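You operate a simulated robot arm through the tools that you are given. There is no shell and no other tool.

The job below is to be done with a simulated two-armed robot. You get a single attempt, and the scene is never put back.

JOB
Swap the jig's damper for the white one marked 5 SEC; drop the lid once.
Fine: old one in the FAULT tray, new one latched; raise by one press of UP, lever back to HOLD. Set down upright: blue damper, what you pick out.

Only the result counts: the job must be done as asked and must still hold three seconds after the hand-in. Knocking over, shifting, dropping, spilling or breaking anything else fails it. A push-on lid holds only when it is set on centred and level and pressed home; a screw cap is set on level and turned clockwise until tight.

ROBOT AND FRAMES
Two 7-joint arms with fingered hands on one trunk that stands fixed in place. Base frame: the origin is at the foot of the trunk, x ahead of it, y to its left, z up; the work surface is at about z = 800. Readings come in mm, degrees, newtons and seconds.
The left shoulder is at [70, 169, 1268], the right one opposite. With the tool pointing down near the work surface each hand reaches from about 100 to 640 mm from the base axis, measured 20 degrees to its own side. Payload 3.4 kg a hand.
Tool frame (each hand has its own): the origin (TCP) lies between the finger pads and is the grasp point; the fingertips stand 23 mm ahead of it; z points along the fingers, y is the line along which they close. The gripper opens to 116 mm. The gripper's body begins 65 mm behind the TCP. The gripper is a hand of 4 fingers: y runs from the thumb to the fingers, the wrist lies at [0, 0, -211] in the tool frame, and closing takes about 1.5 s.
Orientation is told as [roll, pitch, yaw] about the base's x, y, z axes, in that order, counted from this pose: with the fingers straight down and closing along the base's y, the tool's x points along the base's -x, its y along +y and its z along -z.

CONTROLS
- The arms move only by the tool servo_tool. It takes "left_increments", "right_increments" or both (then of equal length, played together; a hand with none holds still); each is a list of rows, each an object of numbers (a shift or turn left out is 0, a gripper value left out holds the last): "ax", "ay", "az": the turn, a rotation vector about the base's x, y, z in degrees; "x", "y", "z": the shift along the base's x, y, z in m. In form: [{"ax": .., "ay": .., "az": .., "x": .., "y": .., "z": ..}, ...]. A call has 1 to 20 rows; each row is the pose to reach, as a shift and turn from the pose commanded when the call began. "left_jaw" and "right_jaw" are, for a hand that has rows, the gripper command, from -1 (fully open) to 1 (shut), values between in proportion, set as the call begins (left out, the last holds). Each row takes 0.2 s and may step no farther than 50 mm and 8.6 degrees from the row before; otherwise, or with a gripper value out of range, the whole call is refused. A pose out of reach is approached as far as the arm can. The call stops where the force on the tool passes 60 N (or 10 N more than at its start, if that is more) or the arm is blocked; 0.2 s more then pass. Each finger travels about 153 mm/s and halts on what it meets, pressing with about 22 N; the grip force reading is that of the motor and also rises with nothing between the fingers. The clock runs only during rows and for 0.2 s after the last one: add rows that repeat a pose to give the fingers time. It gives the time, the measured TCP pose, the force on the tool (base axes), the opening and the grip force at its end, in the units of the frame above (readings bear some noise), with the torque about the TCP (base axes, N m) and any sound that the robot's microphone picked up.
- Cameras (640 x 400 px; columns grow to the right, rows downward): "scene" is now at [125.1, 45, 1489.1]; the picture's right is [0.52, -0.86, 0.00], its down [-0.55, -0.33, -0.76] and it looks along [0.65, 0.39, -0.65] (base axes); focal length 358 px, centre (320, 200). "left" rides on the left gripper at [-68, 1, -90] in its tool frame; the picture's right is [-0.01, -1.00, 0.00], its down [0.79, -0.01, -0.61] and it looks along [0.61, -0.01, 0.79] (tool axes); focal length 251 px, centre (320, 200). "right" rides on the right gripper at [69, 1, -90] in its tool frame; the picture's right is [-0.01, 1.00, 0.00], its down [-0.79, -0.01, -0.61] and it looks along [-0.61, -0.01, 0.80] (tool axes); focal length 251 px, centre (320, 200). There is no depth. A picture from a camera that has moved, and an enlarged one, comes with that camera's place and axes in the base frame and with its lens.
- capture(camera): a new picture of that camera. It takes no simulated time.
- slide_trunk(by): slides the trunk up (or, below 0, down) by that many mm; the arms and the scene camera ride with it, the base frame stays. It gives what a move gives, with no picture.
- set_fingers(finger1, finger2, finger3, thumb_bend, hand): sets how far each is bent, from 0 (flat) to 1 (curled in); at 0.3 the hand is open as for a grip, at 0.7 the pads meet at the TCP. One left out holds its place. A second passes; each finger stops where it meets its share of the squeeze, and holds until it gets a number again. A gripper value or a shape takes the hand back. It gives what a move gives, with no picture; readings hold the bend of each and the force on the fingers (four entries, about 0 where the hand has none), thumb and palm.
- grasp_type(shape, hand): the hand has 4 fingers and takes this shape, open, in about a second: jaw (thumb against the fingers, like two jaws); tri (thumb and two fingers); tip (a fingertip pinch); poke (one finger out to press); point (the index stretched); flat (the hand flat); cup (the hand cupped); fist (a fist). The gripper value then closes the fingers along that shape, each until it touches; the sizes above hold for jaw. It gives what a move gives, with no picture.
- aim_head(pan, tilt): turns the head with the scene camera to pan (to the left, within 86 degrees either way) and tilt (down, from -29 to 69), counted from straight ahead of the robot. It gives what a move gives.
- enlarge(camera, box): a new picture of the part [left, top, right, bottom] of that camera's present view, enlarged. It takes no simulated time.
- hand_in(): hands the job in; it is judged then, once.

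Nothing tells you positions but the pictures and the camera data. Unless the task says otherwise, let go and move clear before handing in.

The tools are called by a JSON object that holds its "fn" and its "kwargs". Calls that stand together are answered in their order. servo_tool: Moves the arms, as the interface text tells. Its arguments: {"type":"object","properties":{"left_increments":{"type":"array","items":{"type":"object","properties":{"ax":{"type":"number"},"ay":{"type":"number"},"az":{"type":"number"},"x":{"type":"number"},"y":{"type":"number"},"z":{"type":"number"}}}},"left_jaw":{"type":"number"},"right_increments":{"type":"array","items":{"type":"object","properties":{"ax":{"type":"number"},"ay":{"type":"number"},"az":{"type":"number"},"x":{"type":"number"},"y":{"type":"number"},"z":{"type":"number"}}}},"right_jaw":{"type":"number"}},"required":[]} The other tools are called the same way: slide_trunk (by) slides the trunk up or down; grasp_type (shape, hand) gives the hand a shape; set_fingers (finger1, finger2, finger3, thumb_bend, hand) moves the fingers one by one; aim_head (pan, tilt) turns the head that bears the scene camera; capture (camera) takes a picture; enlarge (camera, box) takes an enlarged picture of a part of a camera's view; hand_in () hands the job in.

At the start:

```text
t: 0.0
left_eef_pos: [273.9, 386.8, 1223.1]
left_tool_rot: [0.0, 0.0, 0.0]
left_wrist_force: [0.0, 0.4, 0.0]
left_ft_torque: [0.0, 0.01, 0.02]
left_width: 115.9
left_gripper_force: 0.0
left_shape: jaw
left_bend: [0.3, 0.3, 0.3, 0.3]
left_finger forces: [0.1, 0.1, 0.0, 0.1, 0.0, 0.0]
right_eef_pos: [406.2, 49.0, 1279.0]
right_tool_rot: [0.0, 0.0, 0.0]
right_wrist_force: [0.4, -0.4, 0.4]
right_ft_torque: [0.02, -0.04, 0.03]
right_width: 116.0
right_gripper_force: 0.1
right_shape: jaw
right_bend: [0.3, 0.3, 0.3, 0.3]
right_finger forces: [0.0, 0.0, 0.0, 0.0, 0.1, 0.1]
trunk travel left (down, up): [-775.0, 165.0]
head pan, tilt: [31.1, 40.3]
```

scene: 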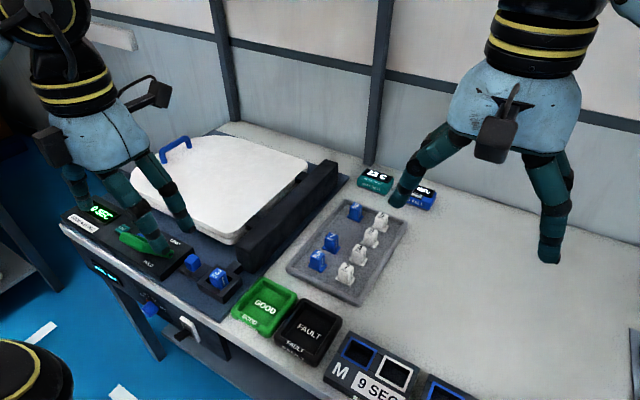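
right: 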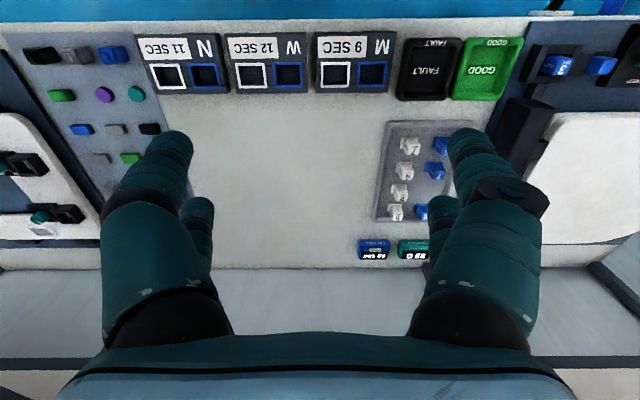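
left: 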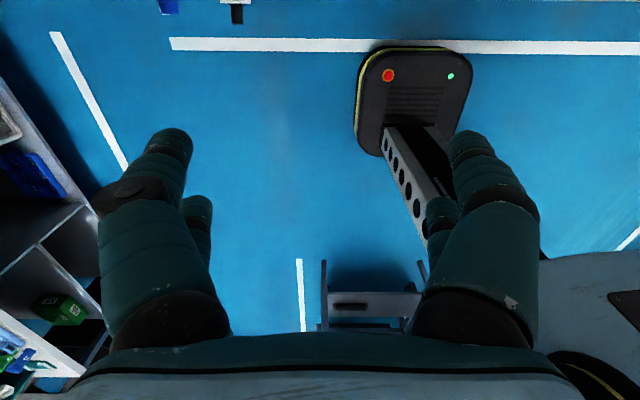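

I see a bench with a lid jig on the left (white lid with a blue handle), a tray of blue and white dampers, and GOOD and FAULT trays. Before moving anything, I'll take closer pictures.

{"fn": "enlarge", "kwargs": {"camera": "scene", "box": [40, 180, 260, 320]}}

{"fn": "enlarge", "kwargs": {"camera": "scene", "box": [270, 160, 450, 310]}}

{"fn": "enlarge", "kwargs": {"camera": "right", "box": [340, 20, 640, 270]}}

```text
2.86 times, centred on (150, 250) of scene
camera zoom: at [125.1, 45.0, 1489.1], right [0.52, -0.86, 0.0], down [-0.55, -0.33, -0.76], along [0.65, 0.39, -0.65], focal length 1022 px, centre (806, 57)
```

zoom: 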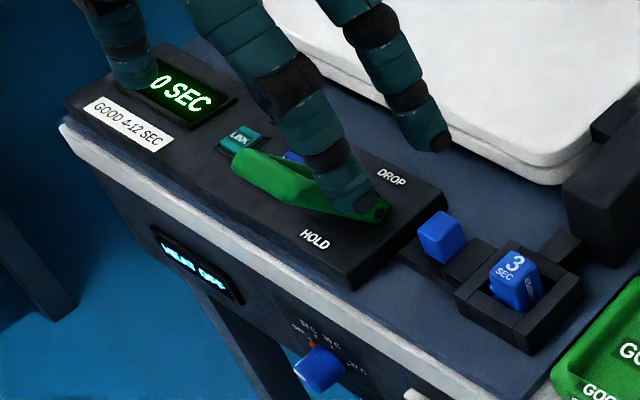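

```text
2.67 times, centred on (360, 235) of scene
camera zoom: at [125.1, 45.0, 1489.1], right [0.52, -0.86, 0.0], down [-0.55, -0.33, -0.76], along [0.65, 0.39, -0.65], focal length 954 px, centre (213, 107)
```

zoom: 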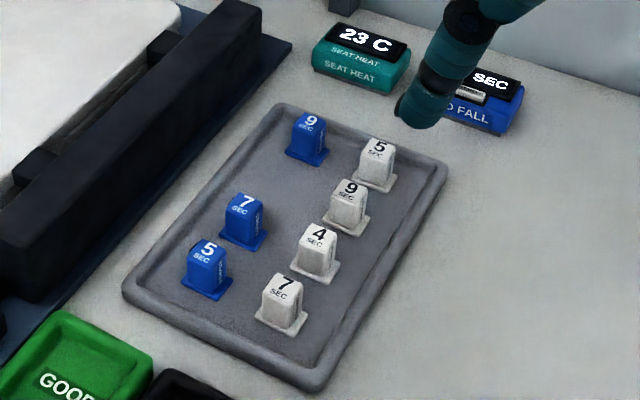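

```text
1.60 times, centred on (490, 145) of right
camera zoom: at [337.2, 50.7, 1370.4], right [0.01, 1.0, 0.0], down [0.79, -0.01, 0.61], along [0.61, -0.01, -0.8], focal length 402 px, centre (48, 288)
```

zoom: 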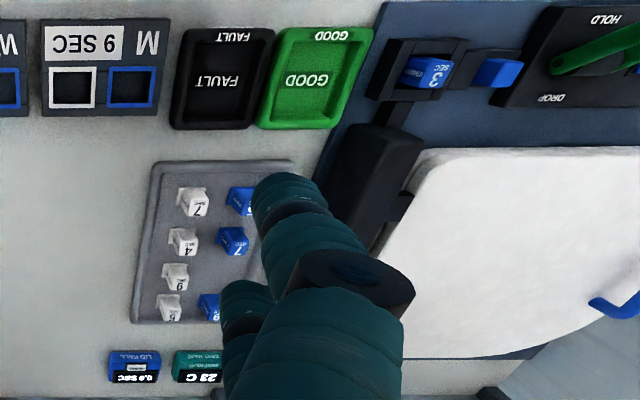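

The jig is on the left, around (430, 490), and its blue "3 SEC" damper sits in a socket. The white "5 SEC" is at the far end of the damper tray, around (790, 253). The left hand blocks my view of the jig panel, so I'll move it aside and look again.

{"fn": "servo_tool", "kwargs": {"left_increments": [{"x": -0.02, "y": 0.03, "z": 0.02}, {"x": -0.04, "y": 0.06, "z": 0.04}, {"x": -0.06, "y": 0.09, "z": 0.06}, {"x": -0.08, "y": 0.12, "z": 0.08}, {"x": -0.1, "y": 0.15, "z": 0.1}, {"x": -0.12, "y": 0.18, "z": 0.1}, {"x": -0.14, "y": 0.21, "z": 0.1}]}}

{"fn": "capture", "kwargs": {"camera": "scene"}}

```text
t: 1.6
left_eef_pos: [133.4, 597.9, 1321.1]
left_tool_rot: [0.0, -0.1, -0.1]
left_wrist_force: [1.3, -0.2, 0.1]
left_ft_torque: [-0.03, 0.0, -0.01]
left_width: 115.9
left_gripper_force: 0.0
left_shape: jaw
left_bend: [0.3, 0.3, 0.3, 0.3]
left_finger forces: [0.0, 0.0, 0.0, 0.1, 0.0, 0.0]
right_eef_pos: [407.1, 49.9, 1279.7]
right_tool_rot: [-0.1, 0.0, 0.0]
right_wrist_force: [-0.3, -0.1, 0.0]
right_ft_torque: [0.06, 0.0, -0.07]
right_width: 115.8
right_gripper_force: 0.2
right_shape: jaw
right_bend: [0.3, 0.3, 0.3, 0.3]
right_finger forces: [0.0, 0.0, 0.0, 0.1, 0.0, 0.1]
trunk travel left (down, up): [-775.0, 165.0]
head pan, tilt: [31.1, 40.3]
```

```text
taken
camera scene: at [124.4, 46.2, 1489.1], right [0.52, -0.86, 0.0], down [-0.55, -0.33, -0.76], along [0.65, 0.39, -0.65], focal length 358 px, centre (320, 200)
```

scene: 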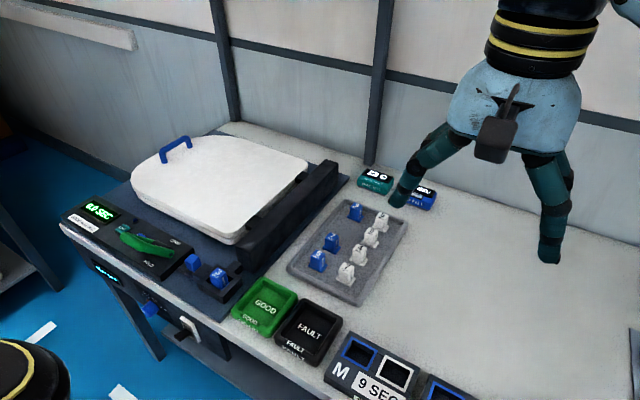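

{"fn": "enlarge", "kwargs": {"camera": "scene", "box": [50, 180, 250, 310]}}

{"fn": "enlarge", "kwargs": {"camera": "scene", "box": [110, 210, 200, 280]}}

{"fn": "enlarge", "kwargs": {"camera": "scene", "box": [170, 240, 250, 310]}}

{"fn": "enlarge", "kwargs": {"camera": "scene", "box": [50, 190, 140, 260]}}

{"fn": "enlarge", "kwargs": {"camera": "scene", "box": [60, 250, 240, 390]}}

{"fn": "enlarge", "kwargs": {"camera": "scene", "box": [120, 120, 350, 280]}}

```text
3.08 times, centred on (150, 245) of scene
camera zoom: at [124.4, 46.2, 1489.1], right [0.52, -0.86, 0.0], down [-0.55, -0.33, -0.76], along [0.65, 0.39, -0.65], focal length 1100 px, centre (843, 62)
```

zoom: 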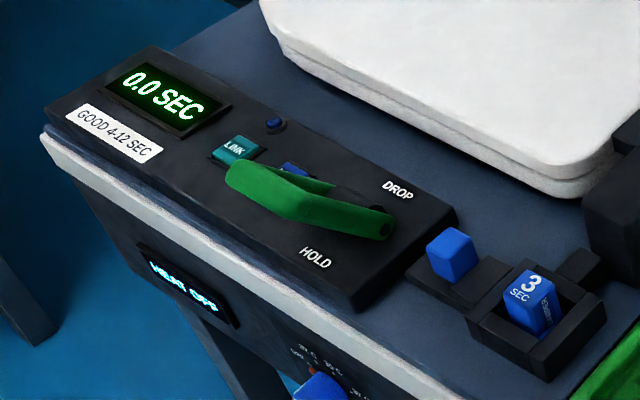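

```text
5.71 times, centred on (155, 245) of scene
camera zoom: at [124.4, 46.2, 1489.1], right [0.52, -0.86, 0.0], down [-0.55, -0.33, -0.76], along [0.65, 0.39, -0.65], focal length 2044 px, centre (1263, -57)
```

zoom: 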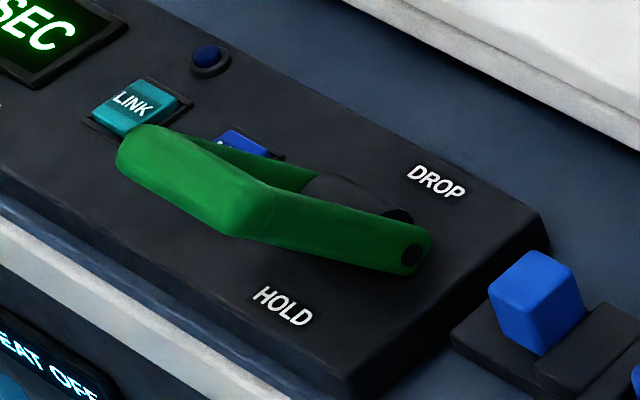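

```text
5.71 times, centred on (210, 275) of scene
camera zoom: at [124.4, 46.2, 1489.1], right [0.52, -0.86, 0.0], down [-0.55, -0.33, -0.76], along [0.65, 0.39, -0.65], focal length 2044 px, centre (949, -229)
```

zoom: 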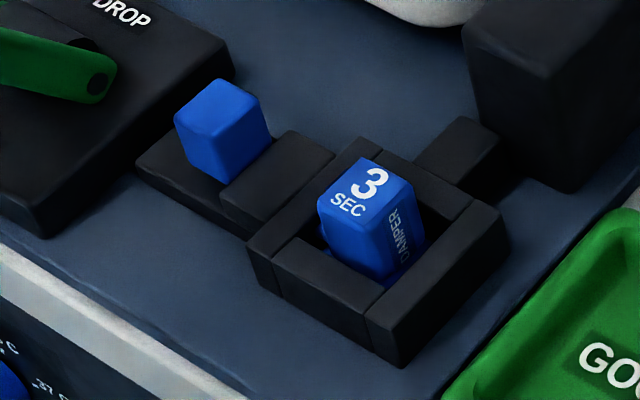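

```text
5.71 times, centred on (95, 225) of scene
camera zoom: at [124.4, 46.2, 1489.1], right [0.52, -0.86, 0.0], down [-0.55, -0.33, -0.76], along [0.65, 0.39, -0.65], focal length 2044 px, centre (1606, 57)
```

zoom: 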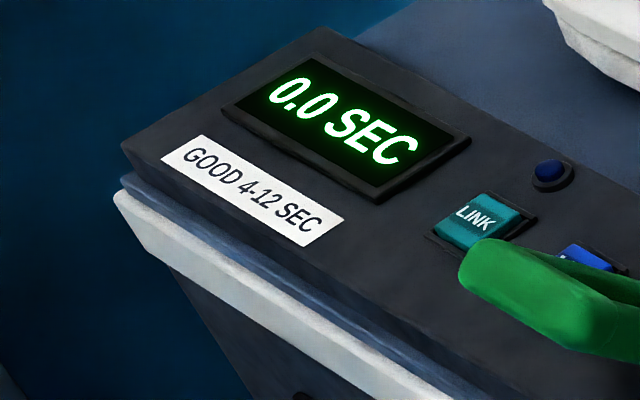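

```text
2.86 times, centred on (150, 320) of scene
camera zoom: at [124.4, 46.2, 1489.1], right [0.52, -0.86, 0.0], down [-0.55, -0.33, -0.76], along [0.65, 0.39, -0.65], focal length 1022 px, centre (806, -143)
```

zoom: 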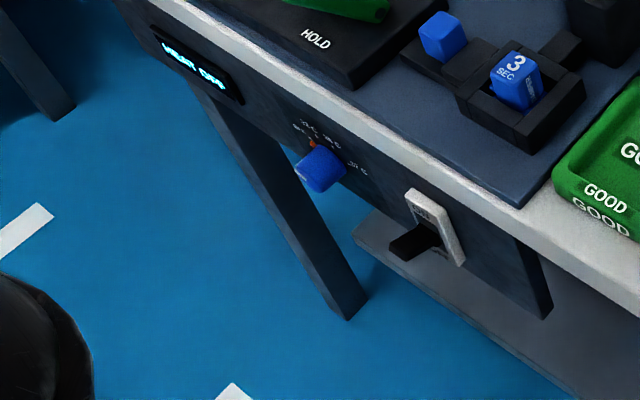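

```text
2.50 times, centred on (235, 200) of scene
camera zoom: at [124.4, 46.2, 1489.1], right [0.52, -0.86, 0.0], down [-0.55, -0.33, -0.76], along [0.65, 0.39, -0.65], focal length 894 px, centre (532, 200)
```

zoom: 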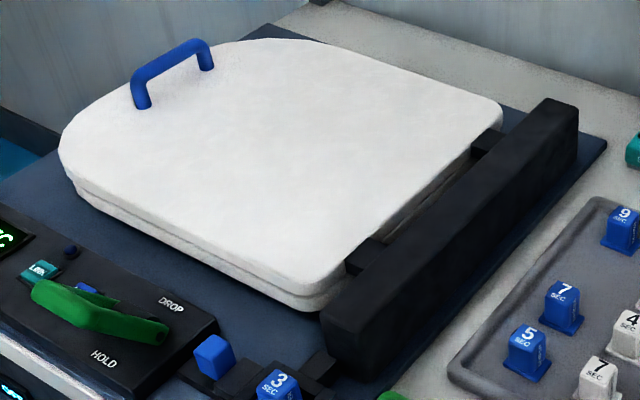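

The lid is down, the display reads 0.0 SEC, and the green lever is near HOLD. The latch has a blue knob on a slider beside the socket. Next I'll check the hand geometry and the tray in more detail.

{"fn": "enlarge", "kwargs": {"camera": "scene", "box": [380, 40, 600, 280]}}

{"fn": "capture", "kwargs": {"camera": "left"}}

{"fn": "enlarge", "kwargs": {"camera": "scene", "box": [310, 190, 410, 300]}}

{"fn": "enlarge", "kwargs": {"camera": "scene", "box": [220, 270, 360, 370]}}

```text
1.67 times, centred on (490, 160) of scene
camera zoom: at [124.4, 46.2, 1489.1], right [0.52, -0.86, 0.0], down [-0.55, -0.33, -0.76], along [0.65, 0.39, -0.65], focal length 596 px, centre (37, 267)
```

zoom: 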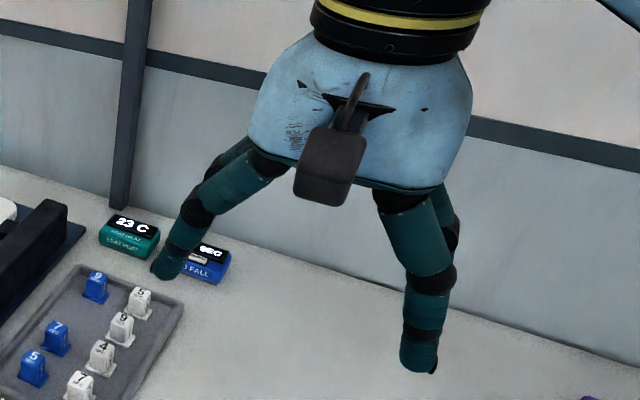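

```text
taken
camera left: at [203.2, 597.7, 1411.0], right [0.01, -1.0, 0.0], down [-0.8, -0.01, 0.61], along [-0.61, -0.01, -0.8], focal length 251 px, centre (320, 200)
```

left: 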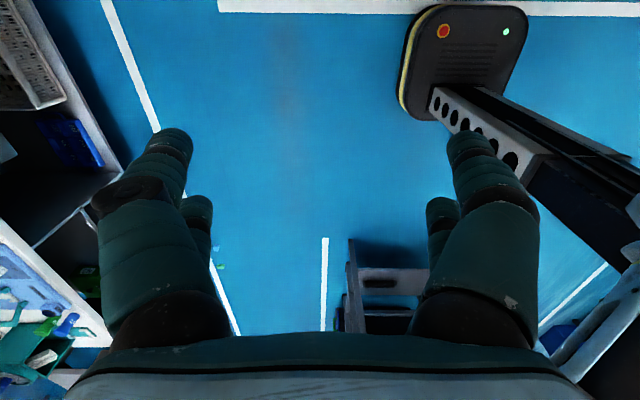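

```text
3.64 times, centred on (360, 245) of scene
camera zoom: at [124.4, 46.2, 1489.1], right [0.52, -0.86, 0.0], down [-0.55, -0.33, -0.76], along [0.65, 0.39, -0.65], focal length 1301 px, centre (174, 36)
```

zoom: 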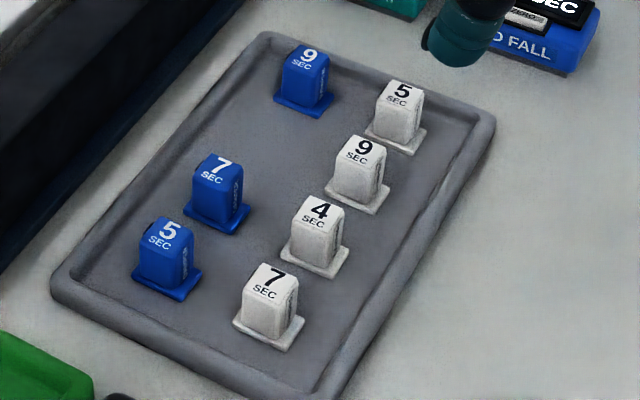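

```text
4.00 times, centred on (290, 320) of scene
camera zoom: at [124.4, 46.2, 1489.1], right [0.52, -0.86, 0.0], down [-0.55, -0.33, -0.76], along [0.65, 0.39, -0.65], focal length 1431 px, centre (440, -280)
```

zoom: 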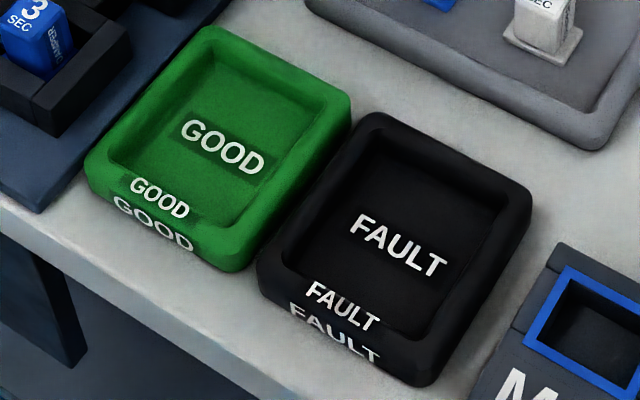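

The white dampers run along y≈260, with 5 SEC farthest away at about x=797. The lid is down, so it has to be raised with UP before it can be dropped. I'll tilt the left hand so its camera looks straight down on the jig panel.

{"fn": "servo_tool", "kwargs": {"left_increments": [{"x": 0.04, "y": -0.007, "z": -0.02, "ay": -8}, {"x": 0.08, "y": -0.014, "z": -0.04, "ay": -16}, {"x": 0.11, "y": -0.02, "z": -0.06, "ay": -24}, {"x": 0.14, "y": -0.025, "z": -0.09, "ay": -32}, {"x": 0.16, "y": -0.03, "z": -0.12, "ay": -40}, {"x": 0.18, "y": -0.035, "z": -0.15, "ay": -40}]}}

{"fn": "capture", "kwargs": {"camera": "left"}}

```text
t: 3.0
left_eef_pos: [314.9, 560.4, 1170.1]
left_tool_rot: [-0.1, -40.0, -0.1]
left_wrist_force: [0.5, 0.2, 0.0]
left_ft_torque: [0.0, 0.01, 0.01]
left_width: 115.8
left_gripper_force: 0.1
left_shape: jaw
left_bend: [0.3, 0.3, 0.3, 0.3]
left_finger forces: [0.0, 0.0, 0.0, 0.0, 0.0, 0.0]
right_eef_pos: [408.4, 49.2, 1278.9]
right_tool_rot: [0.0, 0.2, 0.0]
right_wrist_force: [0.2, -1.1, -0.3]
right_ft_torque: [0.0, 0.01, 0.02]
right_width: 115.9
right_gripper_force: 0.0
right_shape: jaw
right_bend: [0.3, 0.3, 0.3, 0.3]
right_finger forces: [0.0, 0.1, 0.0, 0.0, 0.0, 0.1]
trunk travel left (down, up): [-775.0, 165.0]
head pan, tilt: [31.1, 40.3]
```

```text
taken
camera left: at [310.7, 559.8, 1281.1], right [0.01, -1.0, 0.01], down [-1.0, -0.01, -0.05], along [0.05, -0.01, -1.0], focal length 251 px, centre (320, 200)
```

left: 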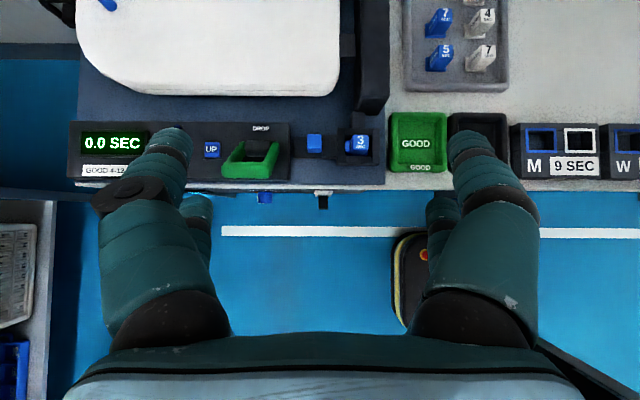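

{"fn": "enlarge", "kwargs": {"camera": "left", "box": [190, 110, 310, 190]}}

{"fn": "enlarge", "kwargs": {"camera": "left", "box": [280, 110, 400, 190]}}

{"fn": "enlarge", "kwargs": {"camera": "left", "box": [380, 0, 540, 190]}}

```text
5.00 times, centred on (250, 150) of left
camera zoom: at [310.7, 559.8, 1281.1], right [0.01, -1.0, 0.01], down [-1.0, -0.01, -0.05], along [0.05, -0.01, -1.0], focal length 1257 px, centre (670, 450)
```

zoom: 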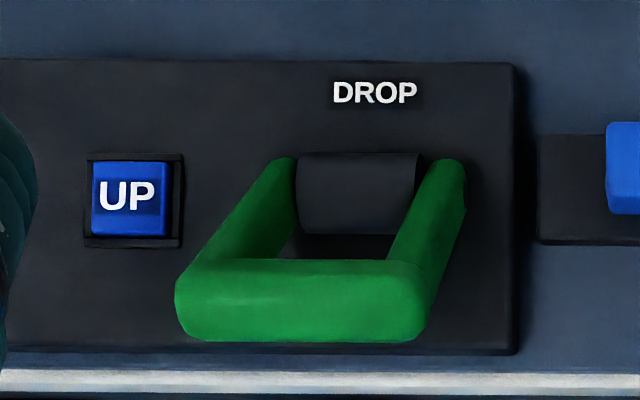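

```text
5.00 times, centred on (340, 150) of left
camera zoom: at [310.7, 559.8, 1281.1], right [0.01, -1.0, 0.01], down [-1.0, -0.01, -0.05], along [0.05, -0.01, -1.0], focal length 1257 px, centre (220, 450)
```

zoom: 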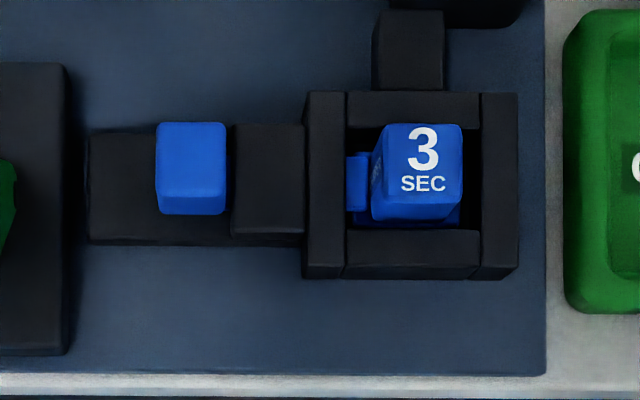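

```text
2.11 times, centred on (460, 95) of left
camera zoom: at [310.7, 559.8, 1281.1], right [0.01, -1.0, 0.01], down [-1.0, -0.01, -0.05], along [0.05, -0.01, -1.0], focal length 529 px, centre (25, 421)
```

zoom: 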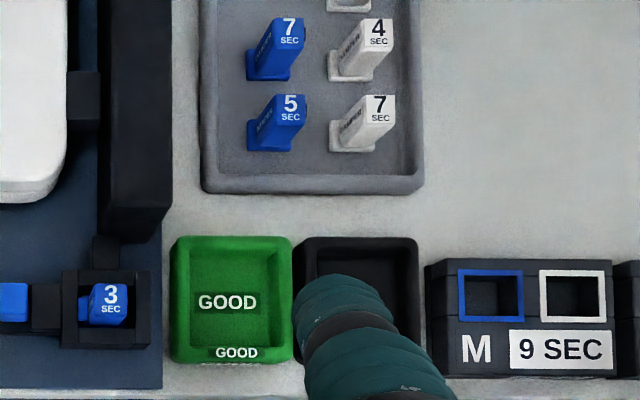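

From above I can see that the lever is a green bail pivoting about y, lying toward HOLD. UP is beside it, and a blue latch tongue reaches into the socket, so the damper is latched at the moment. I'll look at the other hand shapes before choosing one.

{"fn": "grasp_type", "kwargs": {"hand": "left", "shape": "tip"}}

{"fn": "capture", "kwargs": {"camera": "left"}}

{"fn": "grasp_type", "kwargs": {"hand": "left", "shape": "poke"}}

{"fn": "capture", "kwargs": {"camera": "left"}}

{"fn": "grasp_type", "kwargs": {"hand": "left", "shape": "tri"}}

{"fn": "capture", "kwargs": {"camera": "left"}}

```text
t: 3.9
left_eef_pos: [312.9, 560.9, 1170.9]
left_tool_rot: [-0.1, -40.0, 0.0]
left_wrist_force: [-0.1, -0.2, -0.1]
left_ft_torque: [0.0, 0.02, 0.01]
left_width: 115.6
left_gripper_force: 0.0
left_shape: tip
left_bend: [0.3, 0.3, 0.3, 0.3]
left_finger forces: [0.0, 0.0, 0.0, 0.0, 0.0, 0.1]
right_eef_pos: [407.3, 50.0, 1280.4]
right_tool_rot: [-0.1, 0.0, -0.1]
right_wrist_force: [-0.6, -0.5, -0.4]
right_ft_torque: [-0.01, -0.01, 0.0]
right_width: 116.1
right_gripper_force: 0.0
right_shape: jaw
right_bend: [0.3, 0.3, 0.3, 0.3]
right_finger forces: [0.0, 0.1, 0.0, 0.0, 0.1, 0.0]
trunk travel left (down, up): [-775.0, 165.0]
head pan, tilt: [31.1, 40.3]
```

```text
taken
camera left: at [309.2, 559.9, 1282.1], right [0.01, -1.0, 0.01], down [-1.0, -0.01, -0.05], along [0.05, -0.01, -1.0], focal length 251 px, centre (320, 200)
```

left: 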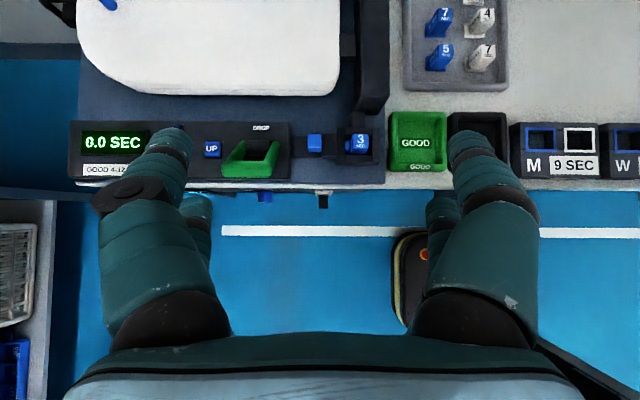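

```text
t: 4.8
left_eef_pos: [313.5, 561.3, 1170.4]
left_tool_rot: [0.0, -40.0, 0.1]
left_wrist_force: [0.2, 0.6, -0.2]
left_ft_torque: [-0.04, -0.04, -0.01]
left_width: 0.0
left_gripper_force: 0.0
left_shape: poke
left_bend: [1.0, 1.0, 1.0, 0.28]
left_finger forces: [0.0, 0.0, 0.0, 0.0, 0.0, 0.0]
right_eef_pos: [407.3, 49.0, 1278.6]
right_tool_rot: [0.0, 0.0, 0.0]
right_wrist_force: [-0.2, 0.3, -0.6]
right_ft_torque: [-0.01, 0.06, -0.03]
right_width: 115.9
right_gripper_force: 0.1
right_shape: jaw
right_bend: [0.3, 0.3, 0.3, 0.3]
right_finger forces: [0.0, 0.0, 0.0, 0.0, 0.0, 0.1]
trunk travel left (down, up): [-775.0, 165.0]
head pan, tilt: [31.1, 40.3]
```

```text
taken
camera left: at [309.5, 560.0, 1282.0], right [0.01, -1.0, 0.01], down [-1.0, -0.01, -0.05], along [0.05, -0.01, -1.0], focal length 251 px, centre (320, 200)
```

left: 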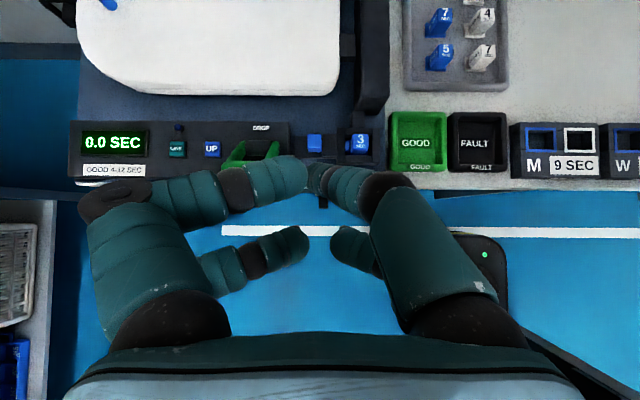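

```text
t: 5.7
left_eef_pos: [313.9, 560.4, 1169.8]
left_tool_rot: [0.0, -40.1, -0.1]
left_wrist_force: [0.1, 0.3, -0.7]
left_ft_torque: [0.0, -0.02, 0.01]
left_width: 115.8
left_gripper_force: 0.1
left_shape: tri
left_bend: [0.3, 0.3, 0.3, 0.3]
left_finger forces: [0.1, 0.0, 0.1, 0.0, 0.1, 0.1]
right_eef_pos: [408.0, 49.0, 1279.1]
right_tool_rot: [-0.1, 0.0, 0.1]
right_wrist_force: [0.9, -0.6, 0.1]
right_ft_torque: [-0.02, 0.03, 0.02]
right_width: 115.9
right_gripper_force: 0.0
right_shape: jaw
right_bend: [0.3, 0.3, 0.3, 0.3]
right_finger forces: [0.0, 0.0, 0.0, 0.0, 0.0, 0.0]
trunk travel left (down, up): [-775.0, 165.0]
head pan, tilt: [31.1, 40.3]
```

```text
taken
camera left: at [309.4, 560.0, 1282.0], right [0.01, -1.0, 0.01], down [-1.0, -0.01, -0.05], along [0.05, -0.01, -1.0], focal length 251 px, centre (320, 200)
```

left: 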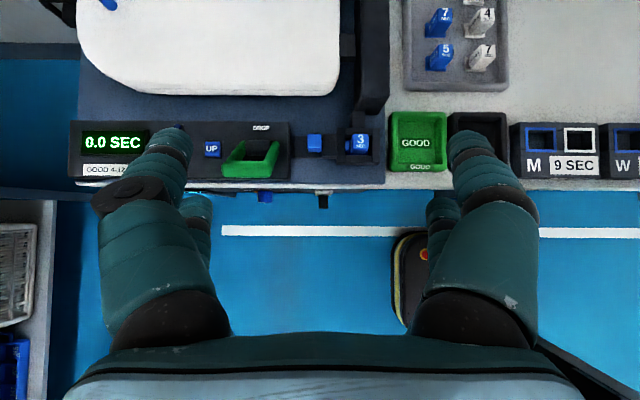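

Working out positions, the jig damper top is near (430, 489, 864), the knob top near (430, 566, 863), the lever bar near (371, 662, 922) and UP near (420, 747, 845). I'll close the hand in the air in two shapes to see which fingers meet.

{"fn": "servo_tool", "kwargs": {"left_increments": [{"z": 0.0}, {"z": 0.0}, {"z": 0.0}, {"z": 0.0}, {"z": 0.0}, {"z": 0.0}], "left_jaw": 1.0}}

{"fn": "capture", "kwargs": {"camera": "left"}}

{"fn": "grasp_type", "kwargs": {"hand": "left", "shape": "tip"}}

{"fn": "servo_tool", "kwargs": {"left_increments": [{"z": 0.0}, {"z": 0.0}, {"z": 0.0}, {"z": 0.0}, {"z": 0.0}, {"z": 0.0}], "left_jaw": 1.0}}

{"fn": "capture", "kwargs": {"camera": "left"}}

{"fn": "grasp_type", "kwargs": {"hand": "left", "shape": "jaw"}}

{"fn": "servo_tool", "kwargs": {"left_increments": [{"z": 0.0}, {"z": 0.0}, {"z": 0.0}, {"z": 0.0}, {"z": 0.0}, {"z": 0.0}], "left_jaw": 1.0}}

{"fn": "capture", "kwargs": {"camera": "left"}}

{"fn": "capture", "kwargs": {"camera": "scene"}}

```text
t: 7.1
left_eef_pos: [313.0, 561.2, 1170.3]
left_tool_rot: [0.1, -40.0, 0.0]
left_wrist_force: [-1.0, 0.7, -0.2]
left_ft_torque: [0.0, -0.01, 0.01]
left_width: 0.1
left_gripper_force: 21.8
left_shape: tri
left_bend: [0.61, 0.62, 0.62, 0.62]
left_finger forces: [0.1, 0.0, 0.0, 0.0, 0.1, 0.0]
right_eef_pos: [407.5, 49.3, 1279.8]
right_tool_rot: [0.0, 0.0, 0.0]
right_wrist_force: [-0.2, 0.3, -0.2]
right_ft_torque: [0.01, -0.02, -0.01]
right_width: 115.6
right_gripper_force: 0.1
right_shape: jaw
right_bend: [0.3, 0.3, 0.3, 0.3]
right_finger forces: [0.1, 0.0, 0.1, 0.0, 0.0, 0.1]
trunk travel left (down, up): [-775.0, 165.0]
head pan, tilt: [31.1, 40.3]
```

```text
taken
camera left: at [309.6, 559.9, 1281.8], right [0.01, -1.0, 0.01], down [-1.0, -0.01, -0.05], along [0.05, -0.01, -1.0], focal length 251 px, centre (320, 200)
```

left: 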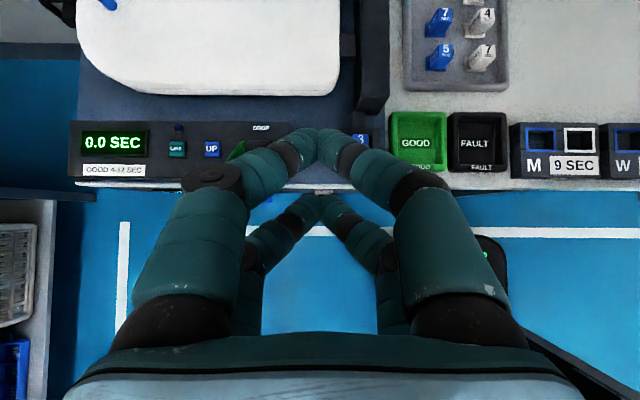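

```text
t: 8.0
left_eef_pos: [313.5, 560.8, 1170.1]
left_tool_rot: [0.0, -40.0, -0.1]
left_wrist_force: [0.5, -0.6, -0.1]
left_ft_torque: [-0.04, 0.0, -0.04]
left_width: 115.8
left_gripper_force: 0.0
left_shape: tip
left_bend: [0.3, 0.3, 0.3, 0.3]
left_finger forces: [0.1, 0.0, 0.0, 0.1, 0.0, 0.0]
right_eef_pos: [407.2, 49.1, 1278.8]
right_tool_rot: [0.0, 0.0, 0.0]
right_wrist_force: [0.4, -0.6, -0.4]
right_ft_torque: [-0.03, -0.04, 0.01]
right_width: 116.1
right_gripper_force: 0.0
right_shape: jaw
right_bend: [0.3, 0.3, 0.3, 0.3]
right_finger forces: [0.1, 0.0, 0.0, 0.0, 0.1, 0.0]
trunk travel left (down, up): [-775.0, 165.0]
head pan, tilt: [31.1, 40.3]
```

```text
t: 9.4
left_eef_pos: [314.0, 559.6, 1170.3]
left_tool_rot: [0.0, -39.9, 0.0]
left_wrist_force: [-0.1, 0.5, -0.8]
left_ft_torque: [0.03, 0.04, 0.02]
left_width: 0.0
left_gripper_force: 22.3
left_shape: tip
left_bend: [0.61, 0.62, 0.62, 0.62]
left_finger forces: [0.0, 0.0, 0.0, 0.0, 0.0, 0.1]
right_eef_pos: [407.9, 50.0, 1279.6]
right_tool_rot: [0.0, 0.0, 0.0]
right_wrist_force: [-0.4, -0.1, 0.6]
right_ft_torque: [-0.04, 0.02, 0.03]
right_width: 115.9
right_gripper_force: 0.1
right_shape: jaw
right_bend: [0.3, 0.3, 0.3, 0.3]
right_finger forces: [0.0, 0.0, 0.0, 0.1, 0.0, 0.0]
trunk travel left (down, up): [-775.0, 165.0]
head pan, tilt: [31.1, 40.3]
```

```text
taken
camera left: at [309.5, 559.9, 1281.8], right [0.01, -1.0, 0.01], down [-1.0, -0.01, -0.05], along [0.05, -0.01, -1.0], focal length 251 px, centre (320, 200)
```

left: 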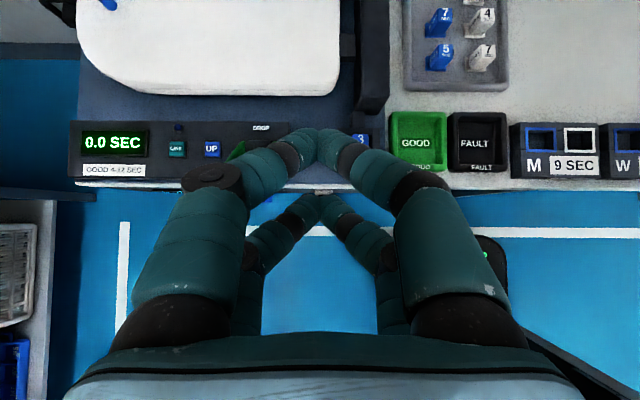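

```text
t: 10.3
left_eef_pos: [314.0, 559.1, 1170.3]
left_tool_rot: [0.0, -40.0, 0.0]
left_wrist_force: [0.6, 0.0, 0.1]
left_ft_torque: [-0.01, 0.01, -0.02]
left_width: 115.9
left_gripper_force: 0.0
left_shape: jaw
left_bend: [0.3, 0.3, 0.3, 0.3]
left_finger forces: [0.1, 0.0, 0.1, 0.0, 0.0, 0.1]
right_eef_pos: [406.7, 49.8, 1279.5]
right_tool_rot: [-0.1, 0.1, -0.1]
right_wrist_force: [0.0, -0.5, 1.3]
right_ft_torque: [-0.02, 0.02, 0.0]
right_width: 115.9
right_gripper_force: 0.0
right_shape: jaw
right_bend: [0.3, 0.3, 0.3, 0.3]
right_finger forces: [0.0, 0.0, 0.0, 0.0, 0.0, 0.0]
trunk travel left (down, up): [-775.0, 165.0]
head pan, tilt: [31.1, 40.3]
```

```text
t: 11.7
left_eef_pos: [314.7, 560.3, 1170.6]
left_tool_rot: [0.1, -40.0, 0.0]
left_wrist_force: [0.4, -1.1, -0.2]
left_ft_torque: [0.0, 0.0, 0.0]
left_width: 0.0
left_gripper_force: 21.7
left_shape: jaw
left_bend: [0.61, 0.62, 0.62, 0.62]
left_finger forces: [0.1, 0.0, 0.1, 0.1, 0.1, 0.0]
right_eef_pos: [407.5, 48.6, 1279.6]
right_tool_rot: [0.0, 0.1, -0.1]
right_wrist_force: [-0.4, -0.4, 0.0]
right_ft_torque: [-0.03, -0.02, 0.04]
right_width: 115.8
right_gripper_force: 0.0
right_shape: jaw
right_bend: [0.3, 0.3, 0.3, 0.3]
right_finger forces: [0.2, 0.0, 0.0, 0.0, 0.0, 0.0]
trunk travel left (down, up): [-775.0, 165.0]
head pan, tilt: [31.1, 40.3]
```

```text
taken
camera left: at [309.6, 559.9, 1281.8], right [0.01, -1.0, 0.01], down [-1.0, -0.01, -0.05], along [0.05, -0.01, -1.0], focal length 251 px, centre (320, 200)
```

left: 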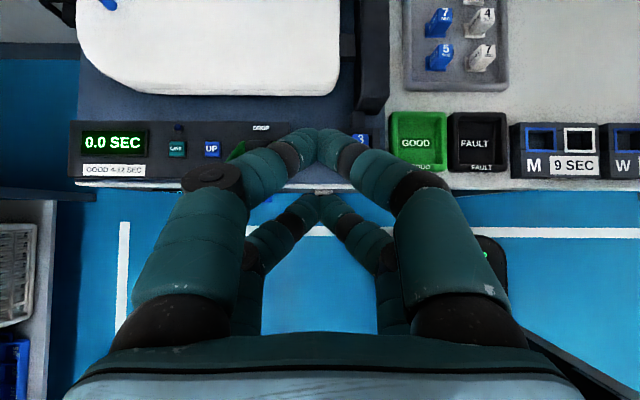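

```text
taken
camera scene: at [125.1, 45.0, 1489.1], right [0.52, -0.86, 0.0], down [-0.55, -0.33, -0.76], along [0.65, 0.39, -0.65], focal length 358 px, centre (320, 200)
```

scene: 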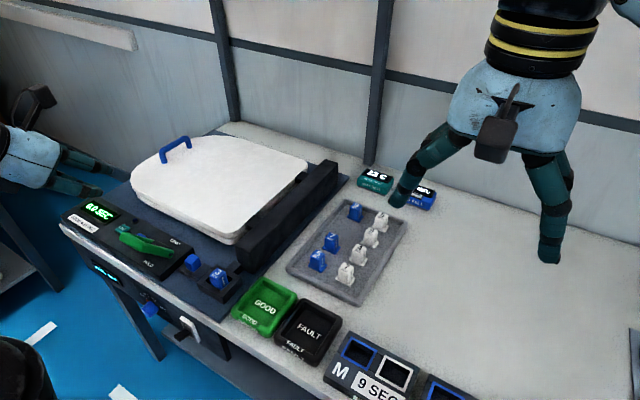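

All the shapes close two finger pairs that meet at tool x ≈ ±17 mm, so I'll use jaw throughout. The targets need more reach, so I'll raise and level the left hand and then lower the trunk.

{"fn": "servo_tool", "kwargs": {"left_increments": [{"z": 0.04, "x": -0.02, "ay": 8}, {"z": 0.08, "x": -0.04, "ay": 16}, {"z": 0.12, "x": -0.06, "ay": 24}, {"z": 0.15, "x": -0.06, "ay": 32}, {"z": 0.15, "x": -0.04, "ay": 40}], "left_jaw": -1.0}}

{"fn": "slide_trunk", "kwargs": {"by": -200}}

{"fn": "capture", "kwargs": {"camera": "scene"}}

```text
t: 12.9
left_eef_pos: [276.6, 560.0, 1320.7]
left_tool_rot: [0.0, 0.2, 0.1]
left_wrist_force: [-0.3, 0.2, 0.2]
left_ft_torque: [0.0, -0.01, 0.01]
left_width: 116.1
left_gripper_force: 0.0
left_shape: jaw
left_bend: [0.3, 0.3, 0.3, 0.3]
left_finger forces: [0.1, 0.0, 0.1, 0.0, 0.0, 0.1]
right_eef_pos: [411.0, 50.3, 1278.4]
right_tool_rot: [0.0, 0.2, 0.2]
right_wrist_force: [0.9, -0.6, -0.3]
right_ft_torque: [0.01, 0.01, -0.01]
right_width: 115.9
right_gripper_force: 0.1
right_shape: jaw
right_bend: [0.3, 0.3, 0.3, 0.3]
right_finger forces: [0.2, 0.1, 0.0, 0.0, 0.0, 0.1]
trunk travel left (down, up): [-775.0, 165.0]
head pan, tilt: [31.1, 40.3]
```

```text
t: 15.1
left_eef_pos: [273.1, 560.2, 1121.1]
left_tool_rot: [0.0, 0.0, 0.0]
left_wrist_force: [-0.5, 0.6, 0.5]
left_ft_torque: [0.04, -0.02, -0.02]
left_width: 115.9
left_gripper_force: 0.1
left_shape: jaw
left_bend: [0.3, 0.3, 0.3, 0.3]
left_finger forces: [0.1, 0.0, 0.0, 0.0, 0.1, 0.0]
right_eef_pos: [407.5, 50.0, 1080.5]
right_tool_rot: [0.0, 0.0, -0.1]
right_wrist_force: [-0.9, 0.1, -0.6]
right_ft_torque: [-0.03, 0.0, 0.01]
right_width: 116.2
right_gripper_force: 0.2
right_shape: jaw
right_bend: [0.3, 0.3, 0.3, 0.3]
right_finger forces: [0.0, 0.0, 0.0, 0.0, 0.0, 0.0]
trunk travel left (down, up): [-575.0, 365.0]
head pan, tilt: [31.1, 40.3]
```

```text
taken
camera scene: at [125.0, 45.0, 1289.1], right [0.52, -0.86, 0.0], down [-0.55, -0.33, -0.76], along [0.65, 0.39, -0.65], focal length 358 px, centre (320, 200)
```

scene: 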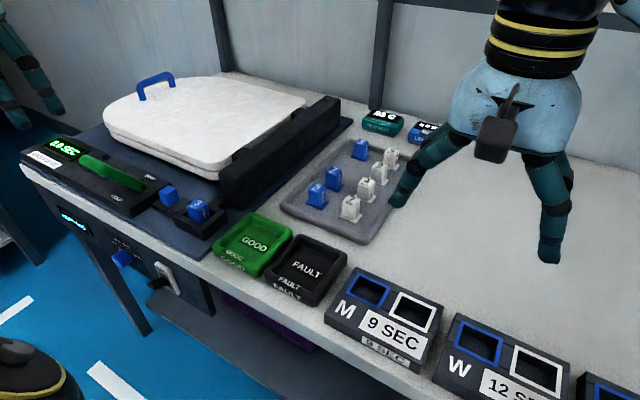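

{"fn": "enlarge", "kwargs": {"camera": "scene", "box": [140, 170, 240, 250]}}

{"fn": "enlarge", "kwargs": {"camera": "scene", "box": [20, 120, 180, 230]}}

{"fn": "enlarge", "kwargs": {"camera": "scene", "box": [280, 100, 440, 240]}}

```text
5.00 times, centred on (190, 210) of scene
camera zoom: at [125.0, 45.0, 1289.1], right [0.52, -0.86, 0.0], down [-0.55, -0.33, -0.76], along [0.65, 0.39, -0.65], focal length 1788 px, centre (970, 150)
```

zoom: 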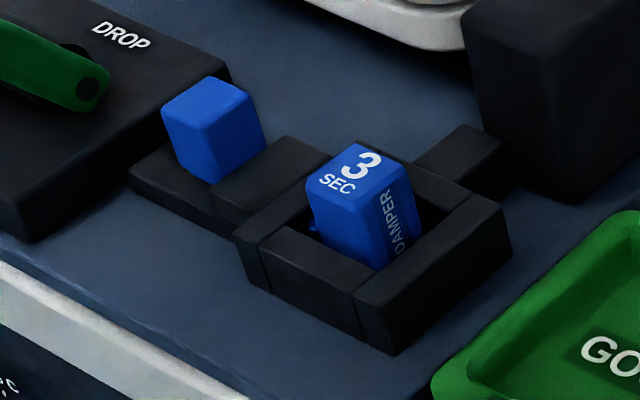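

```text
3.64 times, centred on (100, 175) of scene
camera zoom: at [125.0, 45.0, 1289.1], right [0.52, -0.86, 0.0], down [-0.55, -0.33, -0.76], along [0.65, 0.39, -0.65], focal length 1301 px, centre (1120, 291)
```

zoom: 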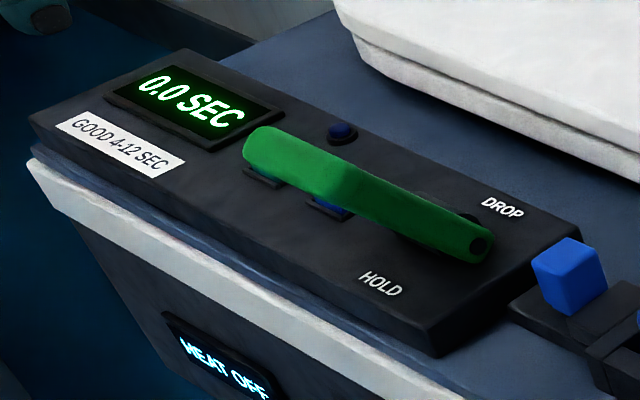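

```text
2.86 times, centred on (360, 170) of scene
camera zoom: at [125.0, 45.0, 1289.1], right [0.52, -0.86, 0.0], down [-0.55, -0.33, -0.76], along [0.65, 0.39, -0.65], focal length 1022 px, centre (206, 286)
```

zoom: 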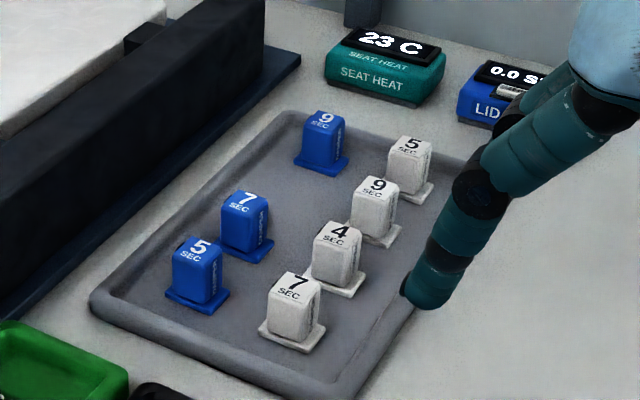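

I'll move the right arm aside and bring the left hand over the tray, tilted 45° forward. That will test the reach to the far white 5 SEC and give me a close top view.

{"fn": "servo_tool", "kwargs": {"left_increments": [{"x": 0.0286, "y": -0.03, "ay": -4.5}, {"x": 0.0572, "y": -0.06, "ay": -9}, {"x": 0.0858, "y": -0.09, "ay": -13.5}, {"x": 0.1144, "y": -0.12, "ay": -18}, {"x": 0.143, "y": -0.15, "ay": -22.5}, {"x": 0.1716, "y": -0.18, "ay": -27}, {"x": 0.2002, "y": -0.21, "ay": -31.5}, {"x": 0.2288, "y": -0.24, "ay": -36}, {"x": 0.2574, "y": -0.27, "ay": -40.5}, {"x": 0.286, "y": -0.3, "ay": -45}], "right_increments": [{"x": -0.0107, "y": -0.025}, {"x": -0.0214, "y": -0.05}, {"x": -0.0321, "y": -0.075}, {"x": -0.0428, "y": -0.1}, {"x": -0.0535, "y": -0.125}, {"x": -0.0642, "y": -0.15}, {"x": -0.0749, "y": -0.175}, {"x": -0.0856, "y": -0.2}, {"x": -0.0963, "y": -0.225}, {"x": -0.107, "y": -0.25}]}}

{"fn": "capture", "kwargs": {"camera": "left"}}

{"fn": "capture", "kwargs": {"camera": "scene"}}

```text
t: 17.3
left_eef_pos: [555.8, 258.3, 1123.2]
left_tool_rot: [0.1, -45.2, -0.1]
left_wrist_force: [0.0, 0.5, 1.3]
left_ft_torque: [0.03, -0.02, -0.01]
left_width: 116.1
left_gripper_force: 0.1
left_shape: jaw
left_bend: [0.3, 0.3, 0.3, 0.3]
left_finger forces: [0.1, 0.1, 0.1, 0.1, 0.0, 0.0]
right_eef_pos: [299.5, -200.5, 1078.8]
right_tool_rot: [0.1, -0.1, 0.1]
right_wrist_force: [0.6, -0.4, 0.4]
right_ft_torque: [0.03, -0.01, -0.03]
right_width: 115.9
right_gripper_force: 0.0
right_shape: jaw
right_bend: [0.3, 0.3, 0.3, 0.3]
right_finger forces: [0.1, 0.0, 0.0, 0.0, 0.1, 0.0]
trunk travel left (down, up): [-575.0, 365.0]
head pan, tilt: [31.1, 40.3]
```

```text
taken
camera left: at [541.6, 257.3, 1233.5], right [0.01, -1.0, 0.01], down [-0.99, -0.01, -0.13], along [0.13, 0.0, -0.99], focal length 251 px, centre (320, 200)
```

left: 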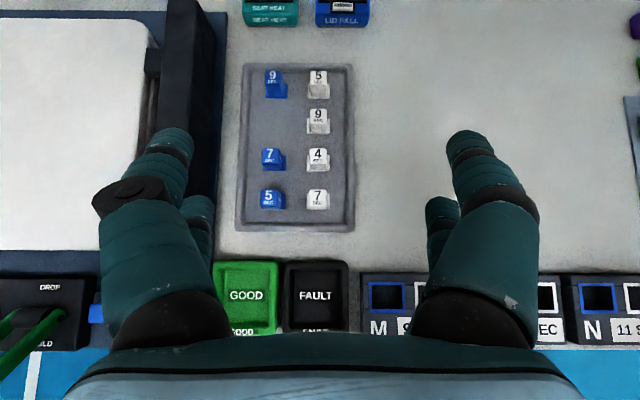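

```text
taken
camera scene: at [124.9, 42.3, 1289.2], right [0.52, -0.86, 0.0], down [-0.55, -0.33, -0.76], along [0.65, 0.4, -0.65], focal length 358 px, centre (320, 200)
```

scene: 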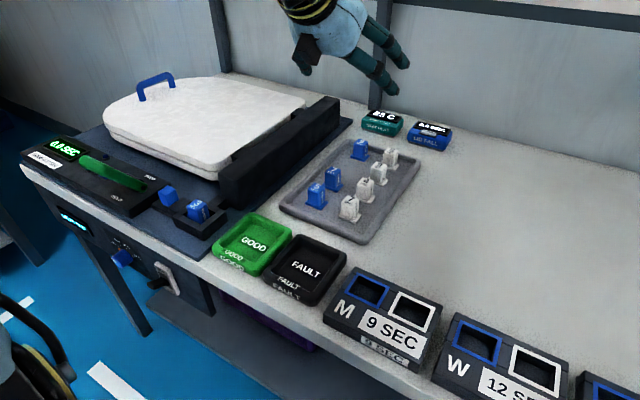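

{"fn": "enlarge", "kwargs": {"camera": "left", "box": [230, 50, 370, 235]}}

{"fn": "enlarge", "kwargs": {"camera": "left", "box": [250, 55, 350, 140]}}

{"fn": "enlarge", "kwargs": {"camera": "left", "box": [205, 250, 355, 340]}}

```text
2.16 times, centred on (300, 142) of left
camera zoom: at [541.6, 257.3, 1233.5], right [0.01, -1.0, 0.01], down [-0.99, -0.01, -0.13], along [0.13, 0.0, -0.99], focal length 544 px, centre (363, 324)
```

zoom: 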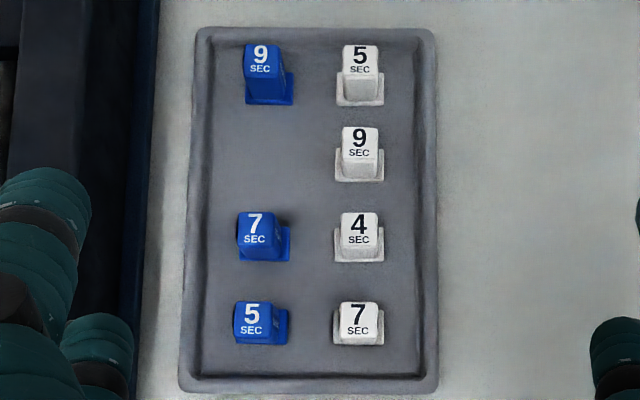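

```text
4.71 times, centred on (300, 98) of left
camera zoom: at [541.6, 257.3, 1233.5], right [0.01, -1.0, 0.01], down [-0.99, -0.01, -0.13], along [0.13, 0.0, -0.99], focal length 1183 px, centre (414, 682)
```

zoom: 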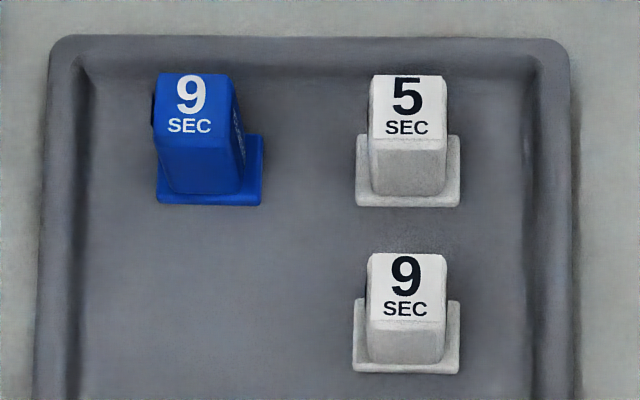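

```text
4.27 times, centred on (280, 295) of left
camera zoom: at [541.6, 257.3, 1233.5], right [0.01, -1.0, 0.01], down [-0.99, -0.01, -0.13], along [0.13, 0.0, -0.99], focal length 1073 px, centre (491, -205)
```

zoom: 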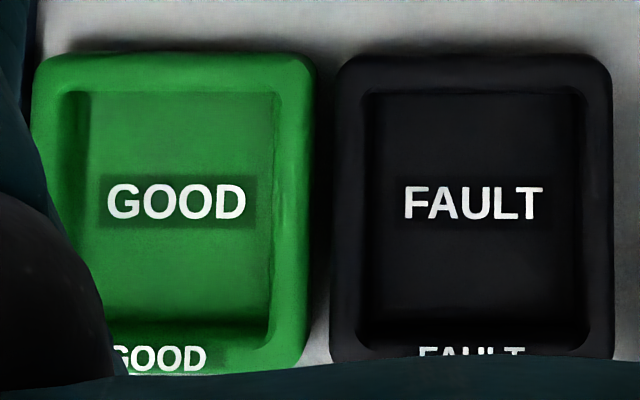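

White 5 SEC stands at about (796, 261) with its top at z≈850, and its base is about 40 mm wide in y. The FAULT tray's centre is at about (440, 263). I'll check the left arm's reach by moving above the white 5 with the jaw half open.

{"fn": "servo_tool", "kwargs": {"left_increments": [{"x": 0.03, "z": -0.015}, {"x": 0.06, "z": -0.03}, {"x": 0.09, "z": -0.045}, {"x": 0.12, "z": -0.06}, {"x": 0.15, "z": -0.08}, {"x": 0.18, "z": -0.11}, {"x": 0.21, "z": -0.14}, {"x": 0.236, "z": -0.17}, {"x": 0.236, "z": -0.19}, {"x": 0.236, "z": -0.19}], "left_jaw": 0.1}}

{"fn": "capture", "kwargs": {"camera": "left"}}

{"fn": "capture", "kwargs": {"camera": "scene"}}

```text
t: 19.5
left_eef_pos: [735.4, 278.4, 951.3]
left_tool_rot: [-0.1, -45.0, -0.1]
left_wrist_force: [-0.1, 0.9, -0.8]
left_ft_torque: [0.03, -0.02, 0.01]
left_width: 52.5
left_gripper_force: 0.1
left_shape: jaw
left_bend: [0.73, 0.73, 0.73, 0.76]
left_finger forces: [0.0, 0.0, 0.0, 0.0, 0.0, 0.0]
left hand out of reach, approached as far as the arm can: row 6, 7, 8, 9, 10
right_eef_pos: [301.3, -200.1, 1079.0]
right_tool_rot: [0.0, 0.0, -0.1]
right_wrist_force: [0.0, -0.1, -0.4]
right_ft_torque: [0.04, -0.01, 0.03]
right_width: 116.1
right_gripper_force: 0.0
right_shape: jaw
right_bend: [0.3, 0.3, 0.3, 0.3]
right_finger forces: [0.0, 0.1, 0.1, 0.0, 0.1, 0.0]
trunk travel left (down, up): [-575.0, 365.0]
head pan, tilt: [31.1, 40.3]
```

```text
taken
camera left: at [720.6, 278.9, 1061.3], right [0.01, -1.0, 0.01], down [-0.99, -0.01, -0.13], along [0.13, -0.01, -0.99], focal length 251 px, centre (320, 200)
```

left: 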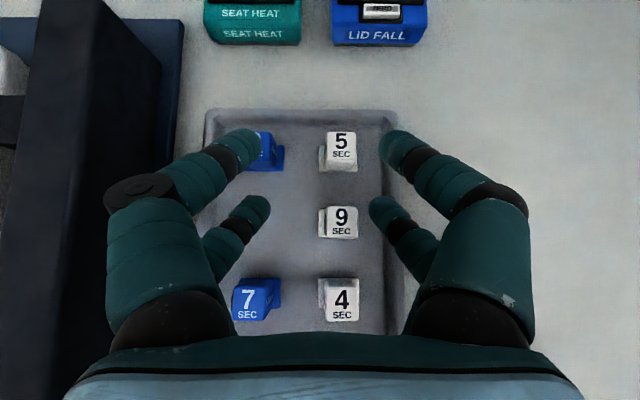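

```text
taken
camera scene: at [124.9, 44.8, 1289.1], right [0.52, -0.86, 0.0], down [-0.55, -0.33, -0.76], along [0.65, 0.39, -0.65], focal length 358 px, centre (320, 200)
```

scene: 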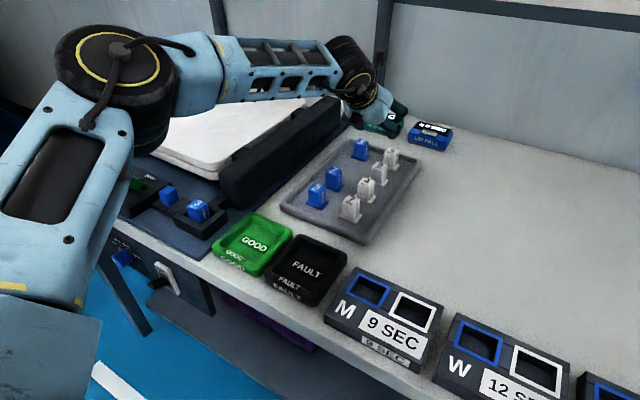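

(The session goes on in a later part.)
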